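You operate a simulated robot arm through the tools that you are given. There is no shell and no other tool. Be economical: measure what you need, move in short steps, check, and stop when the job is done.

You are at the controls of a simulated two-armed robot. One attempt, no reset.

JOB
Switch the heat off first, then unclamp the lamination and lay it on the cooling rack.

Only the result counts: the job must be done as asked and must still hold three seconds after the hand-in. Knocking over, shifting, dropping, spilling or breaking anything else fails it.

ROBOT AND FRAMES
Two 7-joint arms with three-finger grippers on one trunk, on a base that drives. Base frame: it is fixed to the floor where the robot stands at the start and does not move with it; the origin is under the middle of the robot, x ahead of it, y to its left, z up; the surface under the hand at the start is at about z = 0.8. Units: m, rad, N and s.
The left shoulder is at the start at [0.069, 0.126, 1.208], the right one opposite. With the tool pointing down near the work surface each hand reaches from about 0.36 to 0.82 m from the robot's upright axis, wherever it stands, measured 20 degrees to its own side. Places, roughly: heater switch [0.6, -0.1, 0.9]; lamination (40x5x5 cm) [0.5, 0.2, 0.9]; left clamp arm [0.5, 0.4, 0.9]; right clamp arm [0.5, 0, 0.9]. Payload 2.94 kg a hand.
The tool frame of a hand sits at the grasp point between the pads (the TCP): z along the fingers, y along the line on which they close. The tips reach 0.03 m beyond it. Largest opening 0.128 m; the body of the gripper starts 0.093 m behind the TCP.
Orientation is told as [roll, pitch, yaw] about the base's x, y, z axes, in that order, counted from this pose: with the fingers straight down and closing along the base's y, the tool's x points along the base's -x, its y along +y and its z along -z.

CONTROLS
- The arms move only by the tool servo_tool. It takes "left_moves", "right_moves" or both (then of equal length, played together; a hand with none holds still); each is a list of rows, each a list of 7 numbers: the gripper command, from -1 (fully open) to 1 (shut), values between in proportion, then the shift along the base's x, y, z in m, then the turn, a rotation vector about the base's x, y, z in rad. In form: [[fingers, x, y, z, rx, ry, rz], ...]. A call has 1 to 10 rows; each row shifts and turns the commanded pose from where the row before left it. Rows are played at 5 a second. More than 0.05 m and 0.15 rad between two rows, or a gripper value outside its range, and nothing of the call is played. A pose out of reach is approached as far as the arm can. The call stops where the force on the tool passes 50 N (or 10 N more than at its start, if that is more) or the arm is blocked; 0.2 s more then pass. The fingers move at their own pace and stop on an object; they squeeze with about 20 N. The grip force told is the motor's: it shows also when the fingers shut on nothing. Time passes only in rows, and 0.2 s behind the last, so rows that do not move let the fingers close. The reply holds the time, the measured pose of the TCP, the force on the tool along the base axes, the opening and the grip force, in the units named above and with some noise, with the torque about the TCP (base axes, N m) and any sound that the robot's microphone picked up.
- Cameras (640 x 400 px; columns grow to the right, rows downward): "scene" is now at [0.193, -0.0087, 1.385]; the picture's right is [-0.08, -1.00, 0.00], its down [-0.47, 0.04, -0.88] and it looks along [0.88, -0.07, -0.47] (base axes); focal length 214 px, centre (320, 200). "left" rides on the left gripper at [0.069, 0.015, -0.12] in its tool frame; the picture's right is [-0.21, 0.98, 0.00], its down [-0.82, -0.18, -0.54] and it looks along [-0.53, -0.12, 0.84] (tool axes); focal length 251 px, centre (320, 200). "right" rides on the right gripper at [0.069, -0.015, -0.12] in its tool frame; the picture's right is [0.21, 0.98, 0.00], its down [-0.82, 0.18, -0.54] and it looks along [-0.53, 0.12, 0.84] (tool axes); focal length 251 px, centre (320, 200). There is no depth. A picture from a camera that has moved, and an enlarged one, comes with that camera's place and axes in the base frame and with its lens.
- get_image(camera): a new picture of that camera. The clock stands still meanwhile.
- move_column(by): slides the trunk up (or, below 0, down) by that many m; the arms and the scene camera ride with it, the base frame stays. It gives what a move gives, with no picture.
- base_move(legs): drives the robot by 1 to 6 legs, each [ahead, left, turn to the left] in m, m and rad, along the robot's own axes; the way and the turn of a leg run together, so that a leg with both is an arc; at most 1.5 m and 3.142 rad a leg. The arms and the cameras ride along, it lands a little off, and it stops where it bumps. It gives what a move gives.
- pan_tilt(pan, tilt): turns the head with the scene camera to pan (to the left, within 1.396 rad either way) and tilt (down, from -0.506 to 1.204), counted from straight ahead of the robot. It gives what a move gives.
- close_up(camera, box): a new picture of the part [left, top, right, bottom] of that camera's present view, enlarged. The clock stands still meanwhile.
- sign_off(): hands the job in; it is judged then, once.

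Work in short steps. Places have to be worked out from the pictures, the camera data and where the tool is seen: move nearer, look again, correct. Check each grasp and each placing, and mend what went wrong. You have 120 turns and 108 pictures in all, those below and enlarged ones among them. Open the grippers and draw the arms clear of the work before you hand the job in, unless the task says otherwise; then end with one line.

The tools are called after "Emit:" as a command line: name --argument value ..., lists and objects as JSON in quotes. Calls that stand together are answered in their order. servo_tool: Moves the arms, as the interface text tells. Its arguments: {"type":"object","properties":{"left_moves":{"type":"array"},"right_moves":{"type":"array"}},"required":[]} The other tools are called the same way: move_column (by) slides the trunk up or down; base_move (legs) drives the base; pan_tilt (pan, tilt) turns the head that bears the scene camera; get_image (camera) takes a picture; close_up (camera, box) takes an enlarged picture of a part of a camera's view; sign_off () hands the job in.

At the start:

```text
time: 0.0
left_position: [0.4357, 0.2838, 1.2948]
left_tcp_rot: [0.0, 0.0, 0.0]
left_wrist_force: [-0.5, 0.3, -0.3]
left_wrist_torque: [-0.02, -0.03, -0.01]
left_gripper_width: 0.1281
left_finger_force: 0.0
right_position: [0.3884, -0.1408, 1.3835]
right_tcp_rot: [0.0, -0.001, 0.0]
right_wrist_force: [-0.3, -0.1, 0.8]
right_wrist_torque: [0.03, 0.0, -0.02]
right_gripper_width: 0.1279
right_finger_force: 0.1
trunk travel left (down, up): [-0.425, 0.122]
robot x, y, heading: [-0.0028, -0.0023, -0.001]
head pan, tilt: [-0.075, 0.49]
```

scene: 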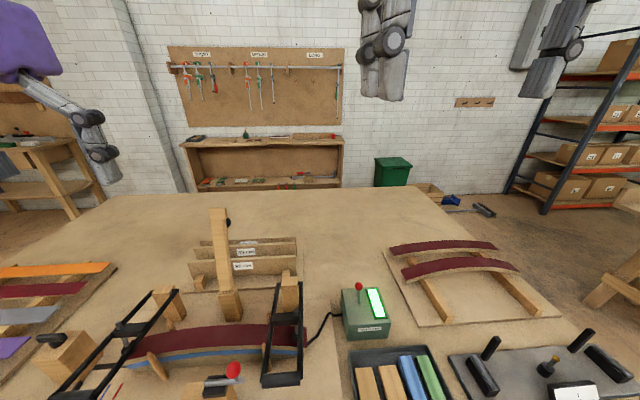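
right: 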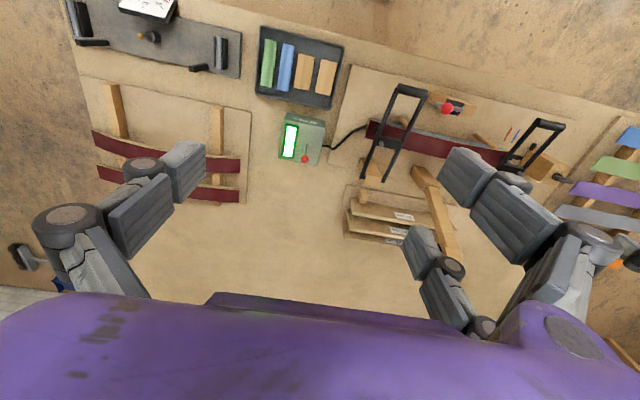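
left: 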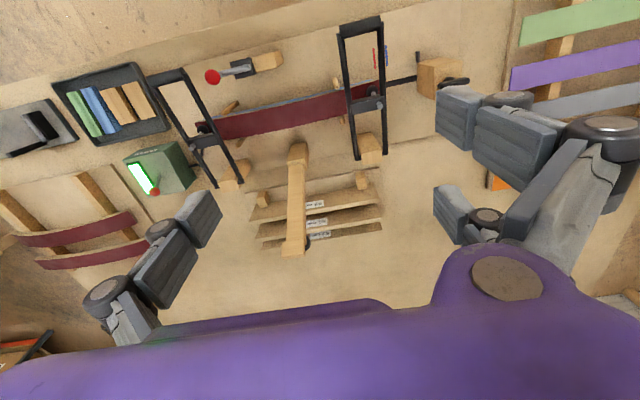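

The scene shows a clamp fixture with lamination, a heater box with a red lever, and two racks. I look closer at the heater and the clamp fixture before moving.

Emit:
close_up --camera "scene" --box '[40, 200, 340, 400]'

Emit:
close_up --camera "scene" --box '[320, 230, 560, 390]'

Emit:
close_up --camera "left" --box '[120, 10, 480, 240]'

```text
2.00 times, centred on (190, 300) of scene
camera zoom: at [0.193, -0.0087, 1.385], right [-0.08, -1.0, 0.0], down [-0.47, 0.04, -0.88], along [0.88, -0.07, -0.47], focal length 429 px, centre (580, 0)
```

zoom: 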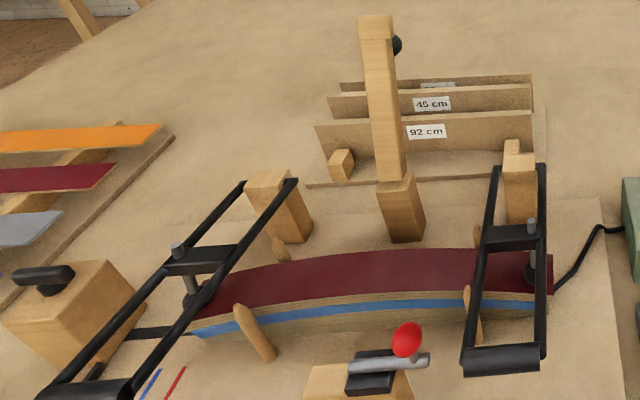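

```text
2.50 times, centred on (440, 310) of scene
camera zoom: at [0.193, -0.0087, 1.385], right [-0.08, -1.0, 0.0], down [-0.47, 0.04, -0.88], along [0.88, -0.07, -0.47], focal length 536 px, centre (20, -75)
```

zoom: 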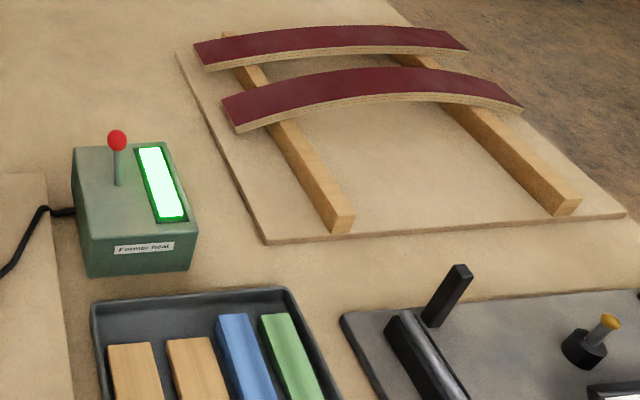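

```text
1.74 times, centred on (300, 125) of left
camera zoom: at [0.3687, 0.298, 1.4138], right [0.21, 0.98, 0.0], down [0.82, -0.18, 0.54], along [0.53, -0.12, -0.84], focal length 437 px, centre (355, 330)
```

zoom: 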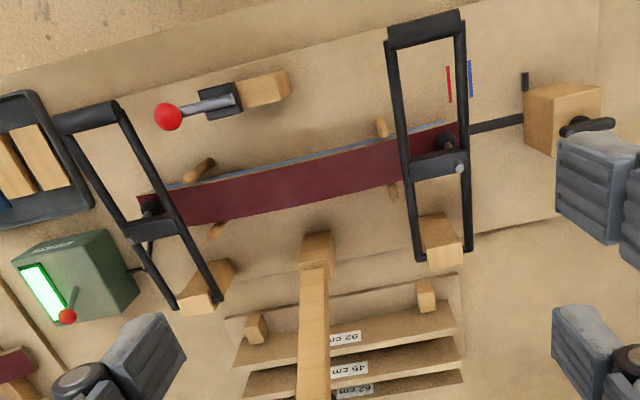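

Ball of the heater lever triangulates to about (0.57, -0.137, 0.93). I tilt the head down to see the fixture and the near rack objects completely.

Emit:
pan_tilt --pan 0.3 --tilt 0.85

Emit:
get_image --camera "scene"

Emit:
close_up --camera "right" --box '[250, 80, 410, 180]'

Emit:
close_up --camera "right" --box '[340, 60, 600, 220]'

```text
time: 0.8
left_position: [0.4356, 0.2834, 1.2946]
left_tcp_rot: [0.0, 0.001, -0.001]
left_wrist_force: [-0.4, -0.5, 0.1]
left_wrist_torque: [-0.01, 0.0, -0.02]
left_gripper_width: 0.1281
left_finger_force: 0.1
right_position: [0.3888, -0.1416, 1.3836]
right_tcp_rot: [0.0, 0.0, 0.0]
right_wrist_force: [0.4, -0.9, 0.1]
right_wrist_torque: [-0.04, 0.0, -0.01]
right_gripper_width: 0.1278
right_finger_force: 0.1
trunk travel left (down, up): [-0.425, 0.122]
robot x, y, heading: [-0.0008, -0.0012, -0.001]
head pan, tilt: [0.3, 0.85]
```

```text
101 pictures are left
camera scene: at [0.1769, 0.0211, 1.3543], right [0.29, -0.96, 0.0], down [-0.72, -0.22, -0.66], along [0.63, 0.19, -0.75], focal length 214 px, centre (320, 200)
```

scene: 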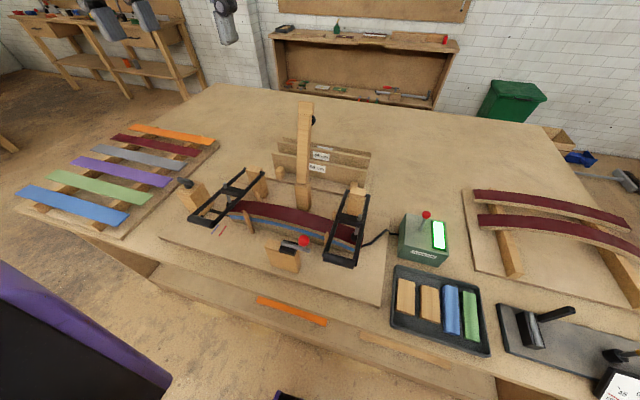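

```text
4.00 times, centred on (330, 130) of right
camera zoom: at [0.3186, -0.1559, 1.5027], right [-0.21, 0.98, 0.0], down [0.82, 0.18, 0.54], along [0.53, 0.12, -0.84], focal length 1006 px, centre (280, 480)
```

zoom: 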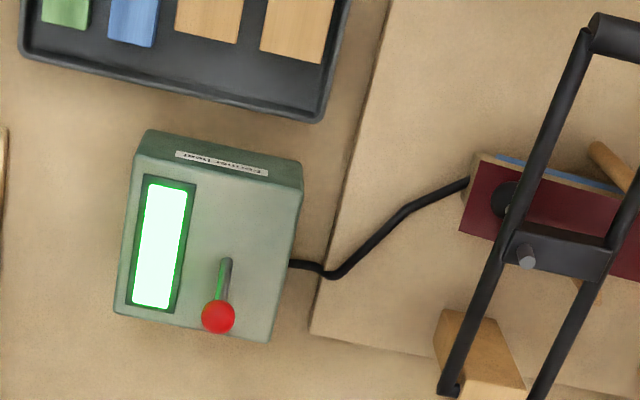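

```text
2.46 times, centred on (470, 140) of right
camera zoom: at [0.3186, -0.1559, 1.5027], right [-0.21, 0.98, 0.0], down [0.82, 0.18, 0.54], along [0.53, 0.12, -0.84], focal length 619 px, centre (-49, 348)
```

zoom: 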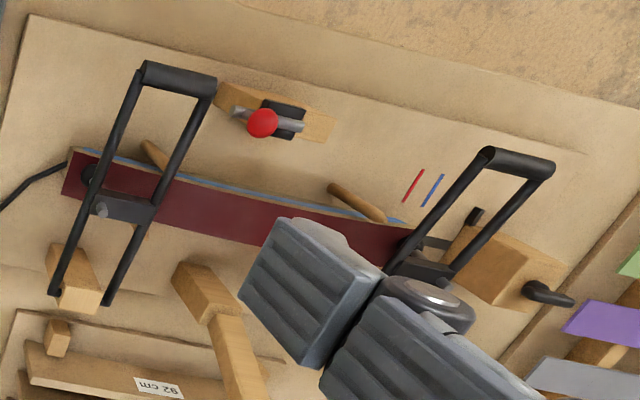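

The lever leans away from the robot (+x), base at about (0.555,-0.138,0.88). I bring the right hand, fingers closed, behind the lever and above it to check alignment.

Emit:
servo_tool --right_moves '[[1, 0.028, 0, -0.034, 0, 0, 0], [1, 0.028, 0, -0.034, 0, 0, 0], [1, 0.028, 0, -0.034, 0, 0, 0], [1, 0.028, 0, -0.034, 0, 0, 0], [1, 0.028, 0.001, -0.034, 0, 0, 0], [1, 0.028, 0.001, -0.034, 0, 0, 0], [1, 0.028, 0.001, -0.034, 0, 0, 0], [1, 0.026, 0.001, -0.034, 0, 0, 0]]'

Emit:
get_image --camera "right"

Emit:
pan_tilt --pan -0.2 --tilt 0.75

Emit:
get_image --camera "scene"

```text
time: 2.6
left_position: [0.4365, 0.284, 1.2958]
left_tcp_rot: [0.0, 0.0, -0.001]
left_wrist_force: [-0.8, -0.3, -0.4]
left_wrist_torque: [0.07, 0.05, -0.01]
left_gripper_width: 0.1282
left_finger_force: 0.2
right_position: [0.5879, -0.1834, 1.1178]
right_tcp_rot: [0.002, -0.001, 0.0]
right_wrist_force: [0.6, -0.3, 0.7]
right_wrist_torque: [-0.01, 0.02, 0.02]
right_gripper_width: 0.0004
right_finger_force: 3.4
right hand out of reach, approached as far as the arm can: row 6, 7, 8
trunk travel left (down, up): [-0.425, 0.122]
robot x, y, heading: [0.004, 0.0001, -0.002]
head pan, tilt: [0.3, 0.85]
```

```text
98 pictures are left
camera right: at [0.518, -0.1986, 1.2372], right [-0.22, 0.98, 0.0], down [0.82, 0.18, 0.54], along [0.53, 0.12, -0.84], focal length 251 px, centre (320, 200)
```

right: 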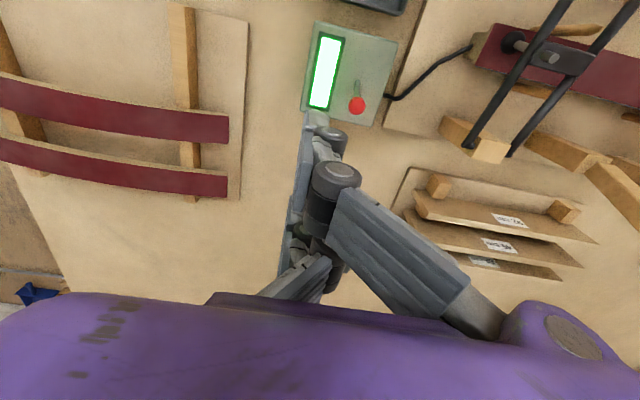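

```text
time: 3.6
left_position: [0.4374, 0.2833, 1.2945]
left_tcp_rot: [0.0, 0.001, 0.0]
left_wrist_force: [0.8, -0.1, 0.3]
left_wrist_torque: [0.0, 0.03, 0.0]
left_gripper_width: 0.1281
left_finger_force: 0.0
right_position: [0.5869, -0.1826, 1.117]
right_tcp_rot: [-0.001, 0.001, 0.0]
right_wrist_force: [-0.2, 0.0, -0.8]
right_wrist_torque: [0.02, -0.01, 0.04]
right_gripper_width: 0.0
right_finger_force: 2.7
trunk travel left (down, up): [-0.425, 0.122]
robot x, y, heading: [-0.0013, 0.0017, 0.001]
head pan, tilt: [-0.201, 0.75]
```

```text
97 pictures are left
camera scene: at [0.1833, -0.0183, 1.3623], right [-0.2, -0.98, 0.0], down [-0.67, 0.14, -0.73], along [0.72, -0.15, -0.68], focal length 214 px, centre (320, 200)
```

scene: 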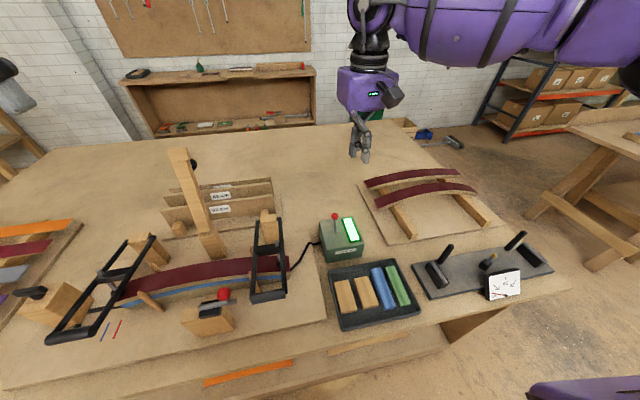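

The right hand stopped short (0.587, -0.183) — reach limit at this height. I lower it a bit and see whether it recovers to the commanded spot.

Emit:
servo_tool --right_moves '[[1, 0, 0, -0.04, 0, 0, 0], [1, 0, 0, -0.04, 0, 0, 0], [1, 0, 0, 0, 0, 0, 0]]'

```text
time: 4.4
left_position: [0.4364, 0.2828, 1.2945]
left_tcp_rot: [0.0, -0.001, 0.0]
left_wrist_force: [0.1, 0.3, 0.6]
left_wrist_torque: [0.01, -0.02, 0.01]
left_gripper_width: 0.1282
left_finger_force: 0.0
right_position: [0.5843, -0.1835, 1.0368]
right_tcp_rot: [-0.001, 0.0, 0.001]
right_wrist_force: [-0.7, -0.5, 0.4]
right_wrist_torque: [0.01, 0.02, 0.01]
right_gripper_width: 0.0002
right_finger_force: 2.8
trunk travel left (down, up): [-0.425, 0.122]
robot x, y, heading: [0.0059, -0.0007, 0.003]
head pan, tilt: [-0.201, 0.75]
```

No out-of-reach flagged now; I shift toward the target (0.61, -0.138).

Emit:
servo_tool --right_moves '[[1, 0.013, 0.0225, 0, 0, 0, 0], [1, 0.013, 0.0225, 0, 0, 0, 0], [1, 0, 0, 0, 0, 0, 0]]'

Emit:
get_image --camera "right"

Emit:
close_up --camera "scene" --box '[290, 90, 450, 270]'

```text
time: 5.2
left_position: [0.4374, 0.2838, 1.295]
left_tcp_rot: [-0.001, 0.0, 0.0]
left_wrist_force: [-0.9, 0.5, 0.3]
left_wrist_torque: [0.0, 0.01, 0.01]
left_gripper_width: 0.1281
left_finger_force: 0.1
right_position: [0.5895, -0.1767, 1.0372]
right_tcp_rot: [0.0, -0.001, 0.001]
right_wrist_force: [-0.6, 0.1, 0.5]
right_wrist_torque: [-0.03, 0.02, 0.0]
right_gripper_width: 0.0
right_finger_force: 3.2
right hand out of reach, approached as far as the arm can: row 1, 2
trunk travel left (down, up): [-0.425, 0.122]
robot x, y, heading: [-0.0014, 0.0049, 0.002]
head pan, tilt: [-0.201, 0.75]
```

```text
96 pictures are left
camera right: at [0.5196, -0.1919, 1.1559], right [-0.21, 0.98, 0.0], down [0.82, 0.18, 0.54], along [0.53, 0.12, -0.84], focal length 251 px, centre (320, 200)
```

right: 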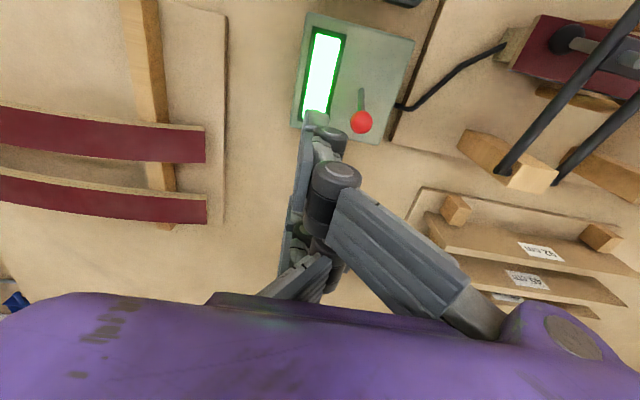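

```text
2.22 times, centred on (370, 180) of scene
camera zoom: at [0.1838, -0.0186, 1.3622], right [-0.2, -0.98, 0.0], down [-0.67, 0.14, -0.73], along [0.72, -0.15, -0.68], focal length 477 px, centre (209, 244)
```

zoom: 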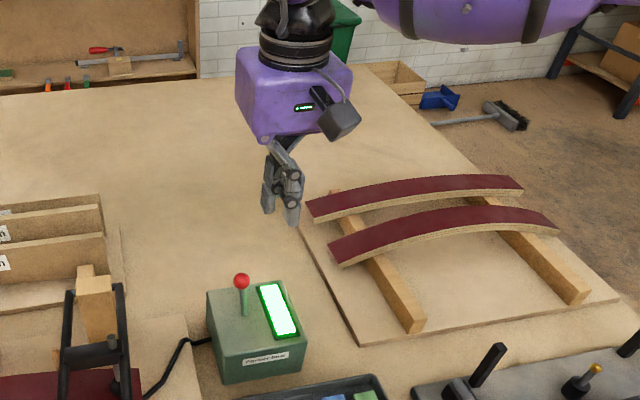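

Still limited inward; the base should shift left so the switch lies more to the right arm's side. I drive 0.10 m left, tips staying at z≈1.0 above everything nearby.

Emit:
base_move --legs '[[0, 0.1, 0]]'

```text
time: 6.7
left_position: [0.436, 0.3819, 1.2955]
left_tcp_rot: [-0.002, 0.002, 0.002]
left_wrist_force: [-0.2, 0.0, 0.8]
left_wrist_torque: [-0.01, 0.04, 0.0]
left_gripper_width: 0.1278
left_finger_force: 0.1
right_position: [0.5895, -0.0794, 1.0373]
right_tcp_rot: [0.0, -0.001, 0.0]
right_wrist_force: [-0.7, 0.4, 1.0]
right_wrist_torque: [0.0, -0.02, 0.02]
right_gripper_width: 0.0
right_finger_force: 3.0
trunk travel left (down, up): [-0.425, 0.122]
robot x, y, heading: [0.0003, 0.1031, 0.001]
head pan, tilt: [-0.201, 0.75]
```

Now I move the right hand to about (0.610, -0.138), same height.

Emit:
servo_tool --right_moves '[[1, 0.01, -0.03, 0, 0, 0, 0], [1, 0.01, -0.029, 0, 0, 0, 0], [1, 0, 0, 0, 0, 0, 0]]'

Emit:
get_image --camera "right"

Emit:
close_up --camera "scene" --box '[290, 90, 610, 290]'

```text
time: 7.5
left_position: [0.4369, 0.3827, 1.2954]
left_tcp_rot: [0.0, 0.0, 0.003]
left_wrist_force: [-0.2, -0.3, 0.0]
left_wrist_torque: [-0.02, 0.0, 0.06]
left_gripper_width: 0.128
left_finger_force: 0.0
right_position: [0.6099, -0.1377, 1.0374]
right_tcp_rot: [0.0, -0.001, -0.001]
right_wrist_force: [-0.5, 0.2, 0.6]
right_wrist_torque: [0.0, 0.01, -0.01]
right_gripper_width: 0.0
right_finger_force: 2.7
trunk travel left (down, up): [-0.425, 0.122]
robot x, y, heading: [0.0024, 0.0989, -0.004]
head pan, tilt: [-0.201, 0.75]
```

```text
94 pictures are left
camera right: at [0.5398, -0.1529, 1.1559], right [-0.22, 0.98, 0.0], down [0.82, 0.18, 0.54], along [0.53, 0.12, -0.84], focal length 251 px, centre (320, 200)
```

right: 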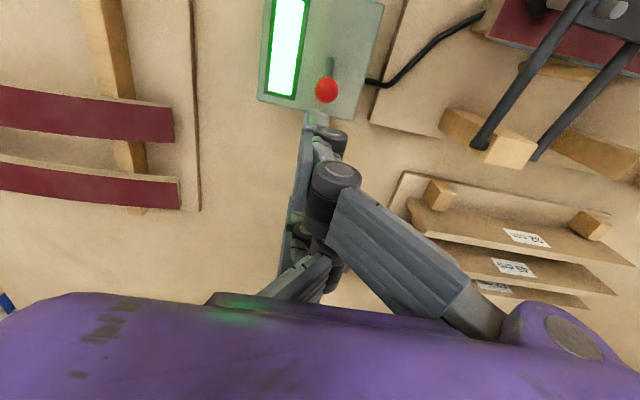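

```text
2.00 times, centred on (450, 190) of scene
camera zoom: at [0.1833, 0.0802, 1.3623], right [-0.2, -0.98, 0.0], down [-0.67, 0.13, -0.73], along [0.72, -0.14, -0.68], focal length 429 px, centre (60, 220)
```

zoom: 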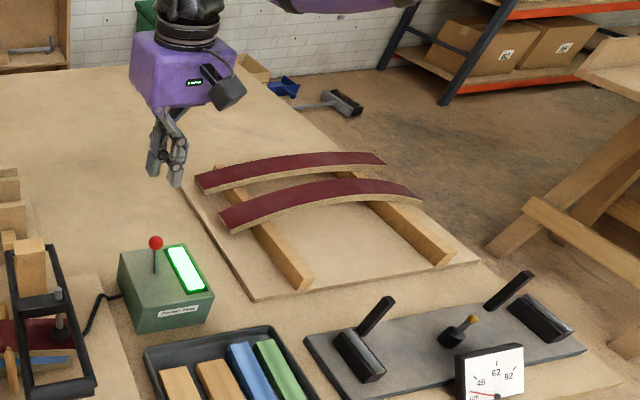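

The hand is behind the lever. I check the closed finger shape once at greater magnification before lowering.

Emit:
close_up --camera "scene" --box '[340, 90, 440, 260]'

Emit:
close_up --camera "right" --box '[250, 40, 410, 220]'

```text
2.35 times, centred on (390, 175) of scene
camera zoom: at [0.1833, 0.0802, 1.3623], right [-0.2, -0.98, 0.0], down [-0.67, 0.13, -0.73], along [0.72, -0.14, -0.68], focal length 505 px, centre (155, 259)
```

zoom: 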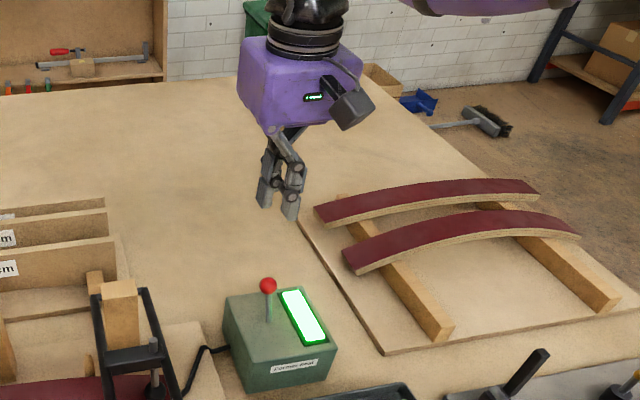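

```text
2.22 times, centred on (330, 130) of right
camera zoom: at [0.5398, -0.1529, 1.1559], right [-0.22, 0.98, 0.0], down [0.82, 0.18, 0.54], along [0.53, 0.12, -0.84], focal length 559 px, centre (298, 356)
```

zoom: 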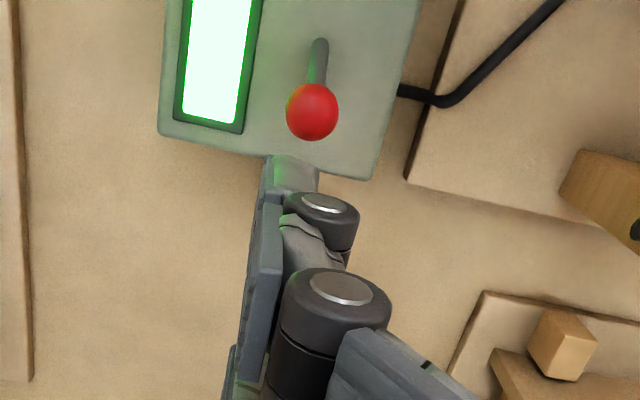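

Ball re-triangulated (0.575,-0.139,~0.93). I back off 8 mm in x and descend to TCP z≈0.935 (tips ≈0.905) behind the ball.

Emit:
servo_tool --right_moves '[[1, 0.008, 0.004, -0.03, 0, 0, 0], [1, 0, 0, -0.03, 0, 0, 0], [1, 0, 0, -0.03, 0, 0, 0], [1, 0, 0, -0.012, 0, 0, 0], [1, 0, 0, 0, 0, 0, 0]]'

Emit:
get_image --camera "right"

Emit:
close_up --camera "scene" --box '[340, 130, 440, 260]'

```text
time: 8.7
left_position: [0.4368, 0.3826, 1.2949]
left_tcp_rot: [0.0, 0.0, 0.001]
left_wrist_force: [0.8, 0.2, -0.6]
left_wrist_torque: [-0.04, -0.01, 0.01]
left_gripper_width: 0.1279
left_finger_force: 0.0
right_position: [0.6108, -0.1401, 0.9478]
right_tcp_rot: [0.001, 0.0, -0.001]
right_wrist_force: [0.3, -0.2, 0.2]
right_wrist_torque: [0.06, -0.01, 0.0]
right_gripper_width: 0.0003
right_finger_force: 2.7
right hand out of reach, approached as far as the arm can: row 3, 4
trunk travel left (down, up): [-0.425, 0.122]
robot x, y, heading: [0.0017, 0.0995, 0.007]
head pan, tilt: [-0.201, 0.75]
```

```text
90 pictures are left
camera right: at [0.5408, -0.1551, 1.0671], right [-0.22, 0.98, 0.0], down [0.82, 0.18, 0.54], along [0.53, 0.12, -0.84], focal length 251 px, centre (320, 200)
```

right: 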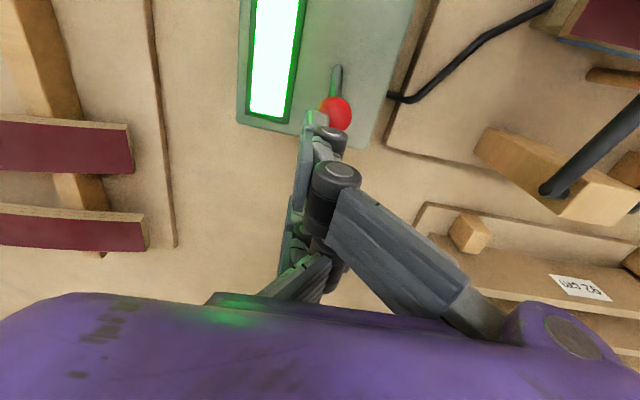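

```text
3.08 times, centred on (390, 195) of scene
camera zoom: at [0.1835, 0.0797, 1.3623], right [-0.2, -0.98, 0.0], down [-0.67, 0.14, -0.73], along [0.72, -0.14, -0.68], focal length 660 px, centre (105, 215)
```

zoom: 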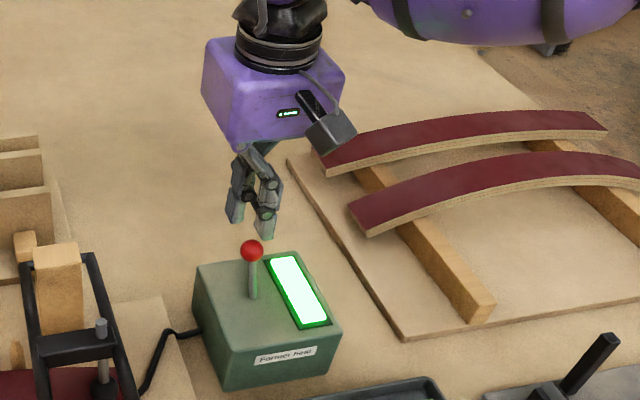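

Tips sit right behind the ball but a bit high and ~1 cm to the right. I lower with the column by 2.5 cm (hand rides along) and then nudge +y.

Emit:
move_column --by -0.025

Emit:
servo_tool --right_moves '[[1, 0, 0.012, 0, 0, 0, 0], [1, 0, 0, 0, 0, 0, 0]]'

Emit:
get_image --camera "right"

Emit:
close_up --camera "scene" --box '[340, 130, 440, 260]'

```text
time: 9.2
left_position: [0.4358, 0.3824, 1.277]
left_tcp_rot: [0.0, 0.006, 0.001]
left_wrist_force: [-0.4, 0.1, 0.6]
left_wrist_torque: [0.01, -0.05, 0.01]
left_gripper_width: 0.1278
left_finger_force: 0.0
right_position: [0.612, -0.1387, 0.9385]
right_tcp_rot: [0.005, -0.01, -0.003]
right_wrist_force: [-0.9, -1.9, 1.5]
right_wrist_torque: [0.09, -0.01, 0.03]
right_gripper_width: 0.0
right_finger_force: 3.3
trunk travel left (down, up): [-0.409, 0.138]
robot x, y, heading: [-0.0016, 0.0945, 0.002]
head pan, tilt: [-0.201, 0.75]
stopped: the force on the tool passed its limit at 57 N (the readings are from after the stop); the commanded pose is now the measured one
```

```text
time: 9.8
left_position: [0.4362, 0.3819, 1.2771]
left_tcp_rot: [0.001, 0.005, 0.001]
left_wrist_force: [0.7, 0.7, 0.7]
left_wrist_torque: [0.03, 0.05, 0.02]
left_gripper_width: 0.1281
left_finger_force: 0.0
right_position: [0.6136, -0.1269, 0.9381]
right_tcp_rot: [0.006, -0.007, 0.0]
right_wrist_force: [-1.1, -0.9, 2.6]
right_wrist_torque: [-0.07, 0.1, 0.02]
right_gripper_width: 0.0
right_finger_force: 3.0
trunk travel left (down, up): [-0.409, 0.138]
robot x, y, heading: [0.0009, 0.0965, 0.001]
head pan, tilt: [-0.201, 0.75]
```

```text
88 pictures are left
camera right: at [0.5422, -0.1423, 1.0565], right [-0.21, 0.98, 0.0], down [0.82, 0.18, 0.55], along [0.53, 0.12, -0.84], focal length 251 px, centre (320, 200)
```

right: 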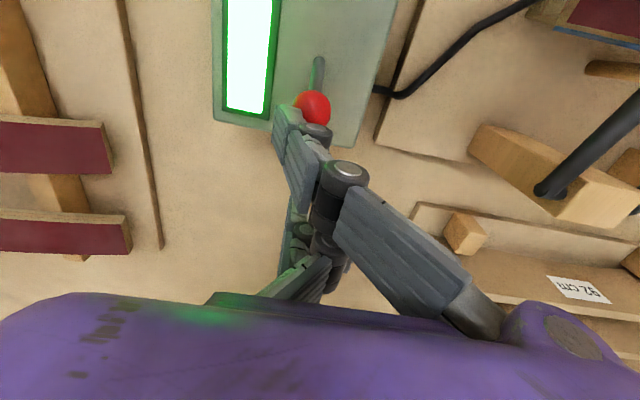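

```text
3.08 times, centred on (390, 195) of scene
camera zoom: at [0.1893, 0.0795, 1.3443], right [-0.2, -0.98, 0.0], down [-0.67, 0.14, -0.73], along [0.72, -0.15, -0.68], focal length 660 px, centre (105, 215)
```

zoom: 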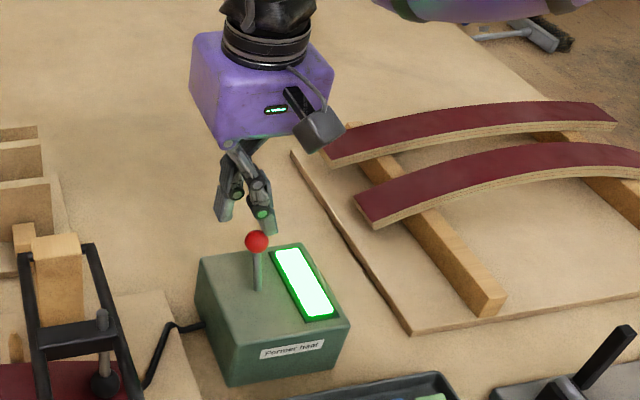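

The 57 N stop shows a fingertip came down on the ball. I raise straight up, and shift +x to clear it.

Emit:
servo_tool --right_moves '[[1, 0, 0, 0.03, 0, 0, 0], [1, 0, 0, 0.03, 0, 0, 0], [1, 0.03, -0.003, 0, 0, 0, 0], [1, 0, 0, 0, 0, 0, 0]]'

Emit:
get_image --camera "right"

Emit:
close_up --camera "scene" --box '[340, 130, 440, 260]'

```text
time: 10.8
left_position: [0.4352, 0.3815, 1.2764]
left_tcp_rot: [0.0, 0.005, 0.002]
left_wrist_force: [-0.3, -1.1, -0.1]
left_wrist_torque: [-0.01, -0.04, -0.01]
left_gripper_width: 0.1278
left_finger_force: 0.1
right_position: [0.6326, -0.1263, 0.9973]
right_tcp_rot: [0.005, -0.01, -0.001]
right_wrist_force: [-0.6, 1.0, 0.1]
right_wrist_torque: [-0.02, -0.05, 0.04]
right_gripper_width: 0.0002
right_finger_force: 2.6
right hand out of reach, approached as far as the arm can: row 3
trunk travel left (down, up): [-0.409, 0.138]
robot x, y, heading: [-0.0007, 0.0965, -0.001]
head pan, tilt: [-0.201, 0.75]
```

```text
86 pictures are left
camera right: at [0.5615, -0.1428, 1.1163], right [-0.21, 0.98, 0.0], down [0.82, 0.18, 0.55], along [0.54, 0.12, -0.84], focal length 251 px, centre (320, 200)
```

right: 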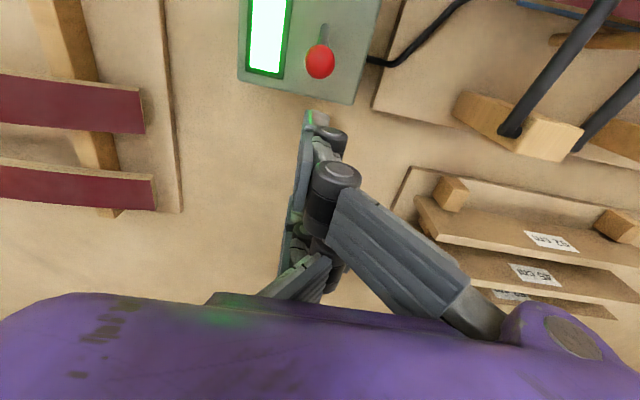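

```text
3.08 times, centred on (390, 195) of scene
camera zoom: at [0.188, 0.0804, 1.3446], right [-0.2, -0.98, 0.0], down [-0.67, 0.14, -0.73], along [0.72, -0.15, -0.68], focal length 660 px, centre (105, 215)
```

zoom: 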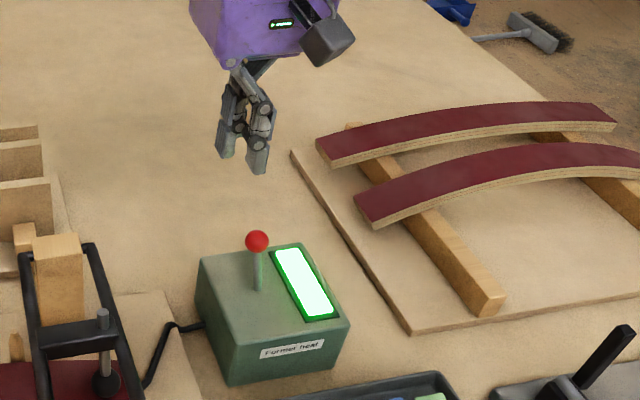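

Ball is at (0.576,-0.140,0.922). Reach behind it is awkward, so instead I'll straddle the ball with the fingers (along y), grip it and pull it toward the robot. First position above with a part-open gripper.

Emit:
servo_tool --right_moves '[[-0.2, -0.028, -0.007, 0.012, 0, 0, 0], [-0.2, -0.0285, -0.007, 0.0, -0.005, 0.01, 0], [-0.2, 0, 0, 0, 0, 0, 0], [-0.2, 0, 0, 0, 0, 0, 0]]'

Emit:
get_image --camera "right"

```text
time: 11.8
left_position: [0.4369, 0.3817, 1.277]
left_tcp_rot: [0.001, 0.006, 0.002]
left_wrist_force: [-0.9, 0.8, 0.4]
left_wrist_torque: [-0.02, 0.0, 0.01]
left_gripper_width: 0.1279
left_finger_force: 0.0
right_position: [0.5763, -0.142, 1.0077]
right_tcp_rot: [-0.001, 0.003, -0.002]
right_wrist_force: [0.2, -0.4, 0.0]
right_wrist_torque: [-0.03, -0.04, 0.02]
right_gripper_width: 0.0766
right_finger_force: 0.1
trunk travel left (down, up): [-0.409, 0.138]
robot x, y, heading: [-0.0045, 0.0946, 0.001]
head pan, tilt: [-0.201, 0.75]
```

```text
84 pictures are left
camera right: at [0.5071, -0.1563, 1.1273], right [-0.21, 0.98, 0.0], down [0.82, 0.18, 0.54], along [0.53, 0.12, -0.84], focal length 251 px, centre (320, 200)
```

right: 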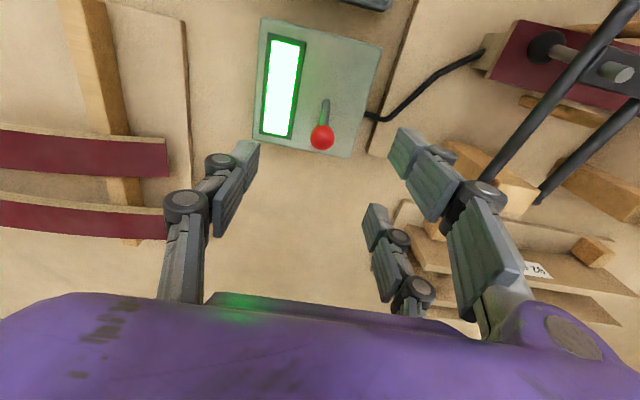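

The ball is centred between the fingers. Descend 7.5 cm and close on it.

Emit:
servo_tool --right_moves '[[-0.2, 0, 0.001, -0.03, 0, 0, 0], [-0.2, 0, 0, -0.03, 0, 0, 0], [-0.2, 0, 0, -0.015, 0, 0, 0], [-0.2, 0, 0, 0, 0, 0, 0]]'

Emit:
get_image --camera "right"

```text
time: 12.8
left_position: [0.4374, 0.3821, 1.2772]
left_tcp_rot: [0.0, 0.005, 0.001]
left_wrist_force: [0.2, 0.4, -0.9]
left_wrist_torque: [0.0, -0.01, -0.01]
left_gripper_width: 0.1279
left_finger_force: 0.0
right_position: [0.5788, -0.143, 0.9337]
right_tcp_rot: [0.0, 0.001, -0.003]
right_wrist_force: [-0.1, 0.3, 1.4]
right_wrist_torque: [-0.01, 0.02, 0.0]
right_gripper_width: 0.0766
right_finger_force: 0.0
trunk travel left (down, up): [-0.409, 0.138]
robot x, y, heading: [-0.0017, 0.0989, -0.001]
head pan, tilt: [-0.201, 0.75]
```

```text
83 pictures are left
camera right: at [0.5087, -0.1575, 1.0526], right [-0.21, 0.98, 0.0], down [0.82, 0.18, 0.54], along [0.53, 0.12, -0.84], focal length 251 px, centre (320, 200)
```

right: 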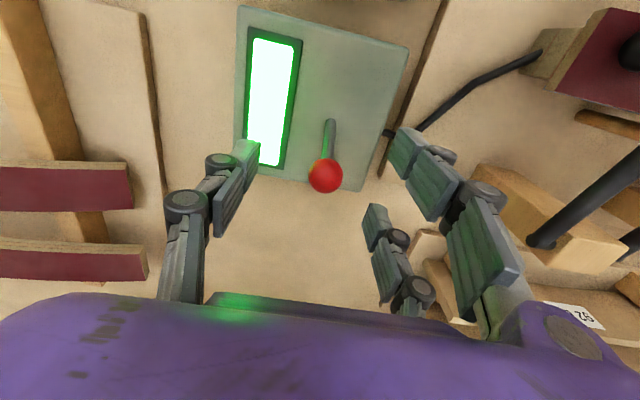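

The ball sits between the pads near the tips. Close and then pull toward −x in small steps.

Emit:
servo_tool --right_moves '[[1, 0, 0.002, 0, 0, 0, 0], [1, 0, 0, 0, 0, 0, 0], [1, 0, 0, 0, 0, 0, 0], [1, -0.015, 0, 0.002, 0, 0, 0], [1, -0.015, 0, 0, 0, 0, 0], [1, -0.01, 0, -0.002, 0, 0, 0], [1, 0, 0, 0, 0, 0, 0]]'

Emit:
get_image --camera "right"

```text
time: 13.9
left_position: [0.439, 0.3759, 1.2768]
left_tcp_rot: [0.002, 0.007, -0.002]
left_wrist_force: [0.6, 0.9, -0.6]
left_wrist_torque: [-0.01, 0.0, 0.01]
left_gripper_width: 0.128
left_finger_force: 0.1
right_position: [0.5583, -0.1558, 0.9341]
right_tcp_rot: [-0.019, 0.002, -0.018]
right_wrist_force: [1.5, -34.0, -3.5]
right_wrist_torque: [-0.6, -0.03, -0.28]
right_gripper_width: 0.0002
right_finger_force: 16.0
trunk travel left (down, up): [-0.409, 0.138]
robot x, y, heading: [0.0021, 0.0984, -0.004]
head pan, tilt: [-0.201, 0.75]
stopped in row 5 (right hand): the force on the tool passed its limit at 56 N (the readings are from after the stop); the commanded pose is now the measured one
```

```text
82 pictures are left
camera right: at [0.4878, -0.1692, 1.0536], right [-0.2, 0.98, -0.02], down [0.83, 0.18, 0.54], along [0.53, 0.09, -0.84], focal length 251 px, centre (320, 200)
```

right: 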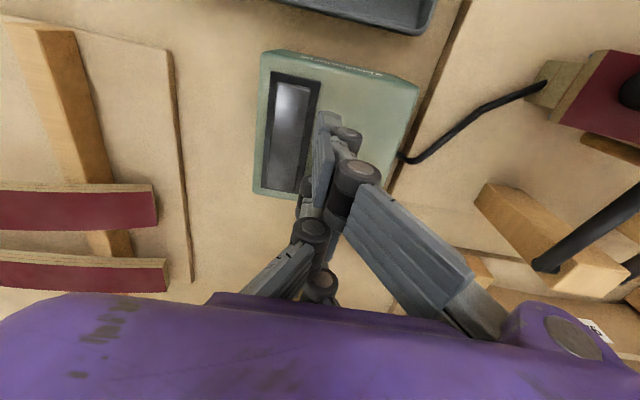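

The indicator has gone dark – heat is off. But a side force of 34 N remains; I look before releasing.

Emit:
close_up --camera "scene" --box '[340, 150, 440, 260]'

Emit:
close_up --camera "right" --box '[240, 40, 440, 220]'

```text
3.64 times, centred on (390, 205) of scene
camera zoom: at [0.1901, 0.0746, 1.3441], right [-0.2, -0.98, 0.0], down [-0.67, 0.14, -0.73], along [0.72, -0.15, -0.68], focal length 780 px, centre (66, 182)
```

zoom: 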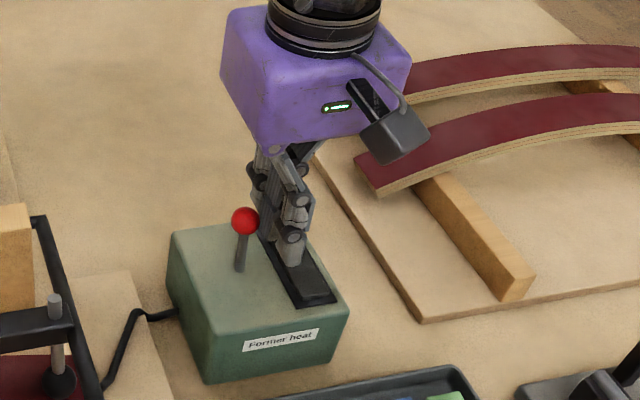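

```text
2.22 times, centred on (340, 130) of right
camera zoom: at [0.4878, -0.1692, 1.0536], right [-0.2, 0.98, -0.02], down [0.83, 0.18, 0.54], along [0.53, 0.09, -0.84], focal length 559 px, centre (276, 356)
```

zoom: 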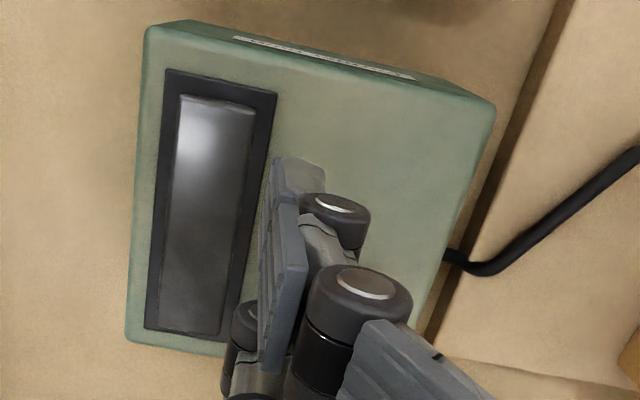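

The fingers ended beside the lever (lever to their +y side). I move away −y and straight up, then verify the switch state.

Emit:
servo_tool --right_moves '[[1, 0, -0.012, 0, 0, 0, 0], [1, 0, -0.008, 0.02, 0, 0, 0], [1, 0, -0.0, 0.04, 0, 0, 0], [1, 0, 0, 0.04, 0, 0, 0], [1, 0, -0.03, 0.03, 0, 0, 0], [1, 0, 0, 0, 0, 0, 0]]'

Emit:
close_up --camera "scene" --box '[340, 150, 440, 260]'

Emit:
get_image --camera "right"

```text
time: 15.3
left_position: [0.439, 0.381, 1.2766]
left_tcp_rot: [0.0, 0.006, 0.0]
left_wrist_force: [1.1, -0.1, -0.8]
left_wrist_torque: [-0.02, 0.02, -0.02]
left_gripper_width: 0.1279
left_finger_force: 0.1
right_position: [0.5611, -0.1969, 1.0689]
right_tcp_rot: [-0.011, -0.004, -0.007]
right_wrist_force: [-0.6, 0.3, -0.4]
right_wrist_torque: [0.01, 0.07, 0.0]
right_gripper_width: 0.0002
right_finger_force: 2.8
trunk travel left (down, up): [-0.409, 0.138]
robot x, y, heading: [0.0006, 0.0948, 0.004]
head pan, tilt: [-0.201, 0.75]
```

```text
3.64 times, centred on (390, 205) of scene
camera zoom: at [0.1902, 0.0791, 1.3442], right [-0.2, -0.98, 0.0], down [-0.67, 0.14, -0.73], along [0.72, -0.15, -0.68], focal length 780 px, centre (66, 182)
```

zoom: 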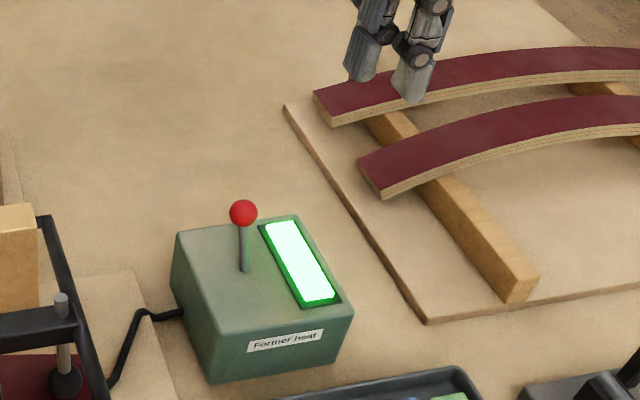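

```text
78 pictures are left
camera right: at [0.4903, -0.2102, 1.1881], right [-0.21, 0.98, -0.01], down [0.82, 0.18, 0.54], along [0.53, 0.1, -0.84], focal length 251 px, centre (320, 200)
```

right: 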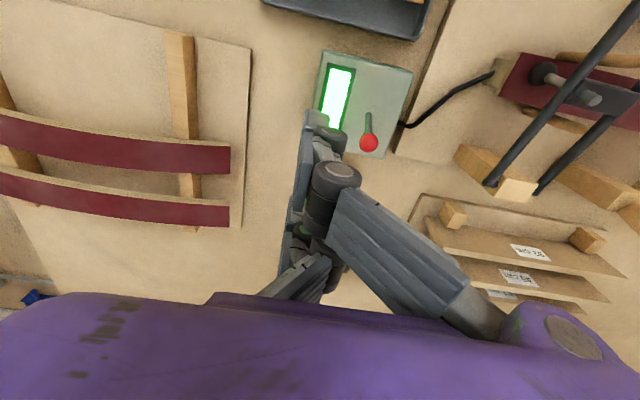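

The panel is lit again – the lever sprang back because it wasn't thrown fully. I'll rotate the gripper 90° so the fingers straddle the lever along x and carry it over positively. First rotate at height.

Emit:
servo_tool --right_moves '[[0, 0, 0.01, 0, 0, 0, 0.15], [0, 0, 0.01, 0, 0, 0, 0.15], [0, 0, 0.01, 0, 0, 0, 0.15], [0, 0, 0.01, 0, 0, 0, 0.15], [0, 0.005, 0.01, 0, 0, 0, 0.15], [0, 0.005, 0.007, 0, 0, 0, 0.15], [0, 0.005, 0, 0, 0, 0, 0.15], [0, 0, 0, 0, 0, 0, 0.15], [0, 0, 0, 0, 0, 0, 0.15], [0, 0, 0, 0, 0, 0, 0.15]]'

Emit:
get_image --camera "right"

```text
time: 17.6
left_position: [0.4394, 0.3808, 1.2768]
left_tcp_rot: [-0.001, 0.006, 0.0]
left_wrist_force: [-0.6, 0.8, 0.2]
left_wrist_torque: [-0.04, 0.02, 0.0]
left_gripper_width: 0.128
left_finger_force: 0.0
right_position: [0.397, 0.0007, 1.0689]
right_tcp_rot: [-0.021, 0.003, 1.365]
right_wrist_force: [-1.6, -0.3, -0.2]
right_wrist_torque: [0.01, 0.01, 0.01]
right_gripper_width: 0.064
right_finger_force: 0.0
right hand out of reach, approached as far as the arm can: row 5, 6, 7, 8, 9, 10
trunk travel left (down, up): [-0.409, 0.138]
robot x, y, heading: [-0.0028, 0.0977, -0.002]
head pan, tilt: [-0.201, 0.75]
```

```text
77 pictures are left
camera right: at [0.3937, -0.0681, 1.1889], right [-1.0, -0.01, -0.02], down [-0.02, 0.85, 0.53], along [0.01, 0.53, -0.85], focal length 251 px, centre (320, 200)
```

right: 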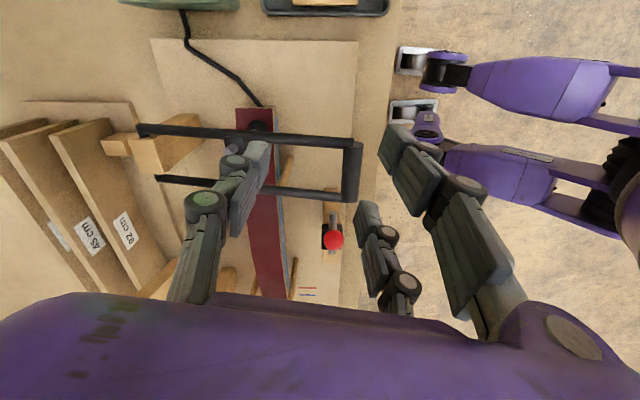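

Yaw that way runs into a joint limit. I return to the position beside the heater while rotating the other way (nothing was touched).

Emit:
servo_tool --right_moves '[[0, 0, -0.02, 0.01, 0, 0, -0.15], [0, 0, -0.03, 0.01, 0, 0, -0.15], [0, 0.01, -0.03, 0, 0, 0, -0.15], [0, 0.02, -0.03, 0, 0, 0, -0.15], [0, 0.02, -0.03, 0, 0, 0, -0.15], [0, 0.02, -0.02, 0, 0, 0, -0.15], [0, 0.02, -0.01, 0, 0, 0, -0.15], [0, 0.02, -0.01, 0, 0, 0, -0.15], [0, 0.02, -0.01, 0, 0, 0, -0.15], [0, 0.02, 0, 0, 0.02, 0, -0.01]]'

Emit:
servo_tool --right_moves '[[0, 0, 0, 0, 0, 0, -0.15], [0, 0, 0, 0, 0, 0, -0.15], [0, 0, 0, 0, 0, 0, -0.15], [0, 0, 0, 0, 0, 0, -0.15], [0, 0, 0, 0, 0, 0, -0.15], [0, 0, 0, 0, 0, 0, -0.15]]'

```text
time: 19.8
left_position: [0.4392, 0.3805, 1.2773]
left_tcp_rot: [0.001, 0.007, 0.0]
left_wrist_force: [0.1, 0.6, 0.6]
left_wrist_torque: [0.01, 0.03, -0.02]
left_gripper_width: 0.1282
left_finger_force: 0.0
right_position: [0.5489, -0.1902, 1.0877]
right_tcp_rot: [0.001, 0.0, 0.01]
right_wrist_force: [-0.1, 0.5, -0.5]
right_wrist_torque: [0.02, 0.04, -0.03]
right_gripper_width: 0.0637
right_finger_force: 0.0
trunk travel left (down, up): [-0.409, 0.138]
robot x, y, heading: [0.0012, 0.0971, -0.001]
head pan, tilt: [-0.201, 0.75]
```

```text
time: 21.1
left_position: [0.4377, 0.3807, 1.2769]
left_tcp_rot: [0.001, 0.005, -0.001]
left_wrist_force: [-0.7, -0.1, 0.1]
left_wrist_torque: [0.01, -0.02, -0.02]
left_gripper_width: 0.1281
left_finger_force: 0.0
right_position: [0.5467, -0.1895, 1.0892]
right_tcp_rot: [0.002, -0.002, -0.891]
right_wrist_force: [0.1, 0.2, 0.2]
right_wrist_torque: [0.03, 0.01, 0.0]
right_gripper_width: 0.0639
right_finger_force: 0.1
trunk travel left (down, up): [-0.409, 0.138]
robot x, y, heading: [0.0034, 0.0994, -0.007]
head pan, tilt: [-0.201, 0.75]
```

That direction works. Finish the quarter turn and move above the lever ball.

Emit:
servo_tool --right_moves '[[0, 0.01, 0.015, 0, 0, 0, -0.15], [0, 0.01, 0.015, 0, 0, 0, -0.15], [0, 0.009, 0.019, 0, 0, 0, -0.15], [0, 0, 0, -0.02, 0, 0, -0.15], [0, 0, 0, -0.02, 0, 0, -0.08], [0, 0, 0, -0.03, 0, 0, 0], [0, 0, 0, 0, 0, 0, 0]]'

Emit:
get_image --camera "right"

Emit:
close_up --camera "scene" --box '[340, 130, 440, 260]'

```text
time: 22.8
left_position: [0.4388, 0.381, 1.2773]
left_tcp_rot: [0.0, 0.004, 0.0]
left_wrist_force: [-0.1, 0.7, -0.3]
left_wrist_torque: [-0.01, 0.02, 0.03]
left_gripper_width: 0.1279
left_finger_force: 0.2
right_position: [0.5741, -0.1405, 1.0193]
right_tcp_rot: [0.002, 0.0, -1.567]
right_wrist_force: [-0.4, -0.3, 0.6]
right_wrist_torque: [0.05, 0.02, 0.02]
right_gripper_width: 0.0642
right_finger_force: 0.1
trunk travel left (down, up): [-0.409, 0.138]
robot x, y, heading: [-0.0005, 0.0966, -0.005]
head pan, tilt: [-0.201, 0.75]
```

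```text
76 pictures are left
camera right: at [0.5584, -0.0718, 1.1392], right [0.98, 0.22, 0.0], down [0.18, -0.82, 0.54], along [0.12, -0.53, -0.84], focal length 251 px, centre (320, 200)
```

right: 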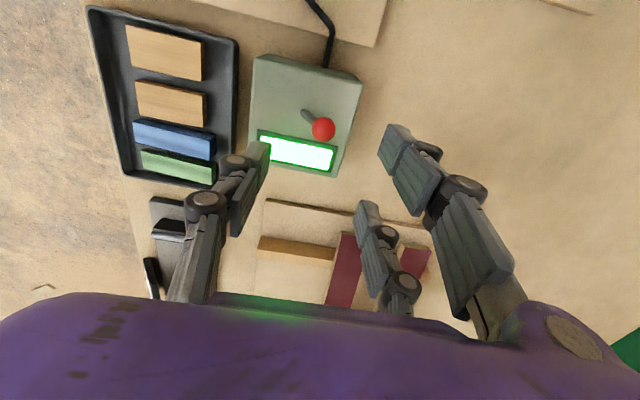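

```text
3.08 times, centred on (390, 195) of scene
camera zoom: at [0.1892, 0.0787, 1.3444], right [-0.2, -0.98, 0.0], down [-0.67, 0.14, -0.73], along [0.72, -0.15, -0.68], focal length 660 px, centre (105, 215)
```

zoom: 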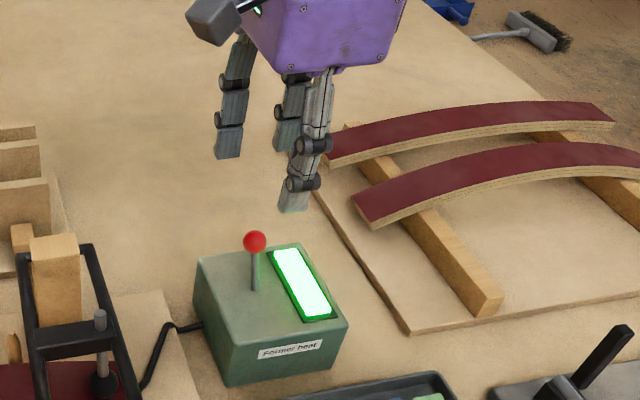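

Now the fingers straddle the ball along x (ball y≈-0.137). Descend ~9 cm.

Emit:
servo_tool --right_moves '[[0, 0.001, 0.003, -0.03, 0, 0, 0], [0, 0, 0, -0.03, 0, 0, 0], [0, 0, 0, -0.028, 0, 0, 0], [0, 0, 0, 0, 0, 0, 0]]'

Emit:
get_image --camera "right"

```text
time: 23.8
left_position: [0.438, 0.3807, 1.2765]
left_tcp_rot: [0.0, 0.005, 0.002]
left_wrist_force: [0.9, 0.8, 0.1]
left_wrist_torque: [-0.01, -0.04, -0.02]
left_gripper_width: 0.1279
left_finger_force: 0.0
right_position: [0.5756, -0.1392, 0.9334]
right_tcp_rot: [0.001, -0.001, -1.568]
right_wrist_force: [0.2, -0.4, 0.8]
right_wrist_torque: [0.02, -0.03, 0.01]
right_gripper_width: 0.0641
right_finger_force: 0.1
trunk travel left (down, up): [-0.409, 0.138]
robot x, y, heading: [0.0016, 0.0972, -0.004]
head pan, tilt: [-0.201, 0.75]
```

```text
74 pictures are left
camera right: at [0.5595, -0.0692, 1.052], right [0.98, 0.22, 0.0], down [0.18, -0.82, 0.54], along [0.12, -0.53, -0.84], focal length 251 px, centre (320, 200)
```

right: 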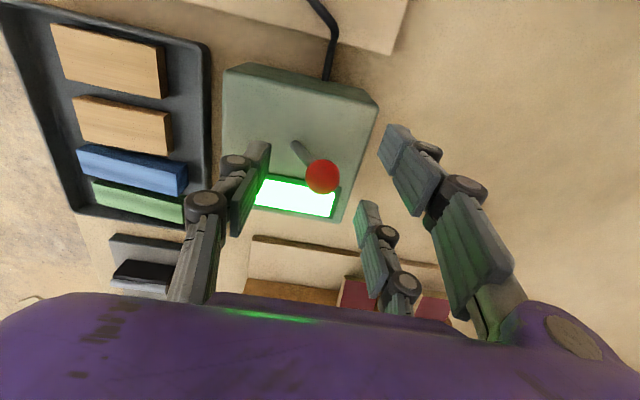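

The gripper visibly has two fingers at tool x ≈ ±0.027 on one side and a thumb on the other; this explains the slip. I shift −y 2.7 cm so the near far-side finger lines up with the ball, and check.

Emit:
servo_tool --right_moves '[[0, 0, -0.014, 0, 0, 0, 0], [0, 0, -0.013, -0.004, 0, 0, 0], [0, 0, 0, 0, 0, 0, 0]]'

Emit:
close_up --camera "right" --box '[200, 60, 480, 260]'

Emit:
close_up --camera "scene" --box '[340, 150, 440, 260]'

```text
time: 24.6
left_position: [0.4375, 0.3813, 1.2776]
left_tcp_rot: [-0.001, 0.005, -0.001]
left_wrist_force: [-0.7, 0.4, -0.1]
left_wrist_torque: [-0.03, 0.01, -0.04]
left_gripper_width: 0.1279
left_finger_force: 0.1
right_position: [0.5761, -0.1656, 0.9269]
right_tcp_rot: [0.001, 0.0, -1.567]
right_wrist_force: [-0.3, 0.7, 0.8]
right_wrist_torque: [-0.02, -0.02, -0.03]
right_gripper_width: 0.064
right_finger_force: 0.1
trunk travel left (down, up): [-0.409, 0.138]
robot x, y, heading: [-0.0022, 0.0964, 0.0]
head pan, tilt: [-0.201, 0.75]
```

```text
2.00 times, centred on (340, 160) of right
camera zoom: at [0.5602, -0.0958, 1.0469], right [0.98, 0.22, 0.0], down [0.18, -0.82, 0.54], along [0.12, -0.53, -0.84], focal length 503 px, centre (280, 280)
```

zoom: 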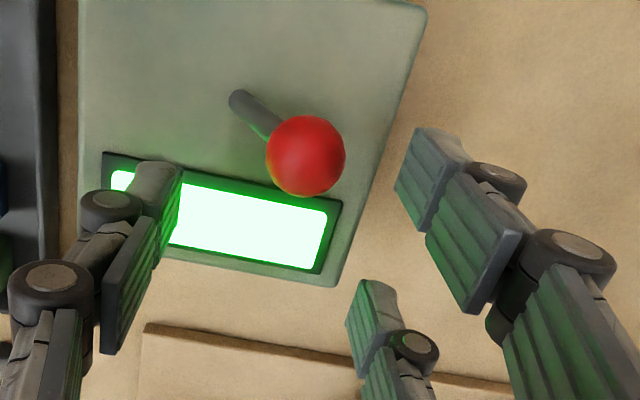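

```text
3.64 times, centred on (390, 205) of scene
camera zoom: at [0.1896, 0.0787, 1.3443], right [-0.2, -0.98, 0.0], down [-0.67, 0.14, -0.73], along [0.72, -0.15, -0.68], focal length 780 px, centre (66, 182)
```

zoom: 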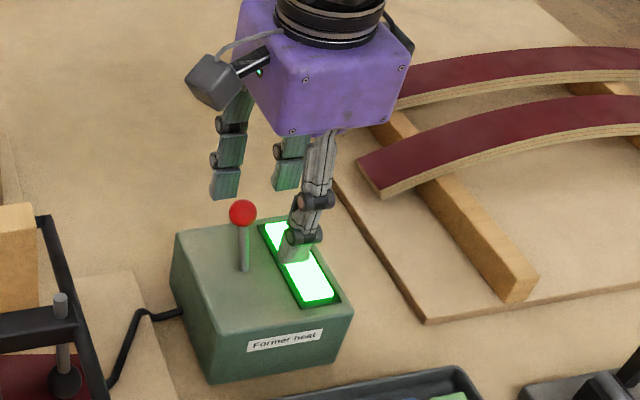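

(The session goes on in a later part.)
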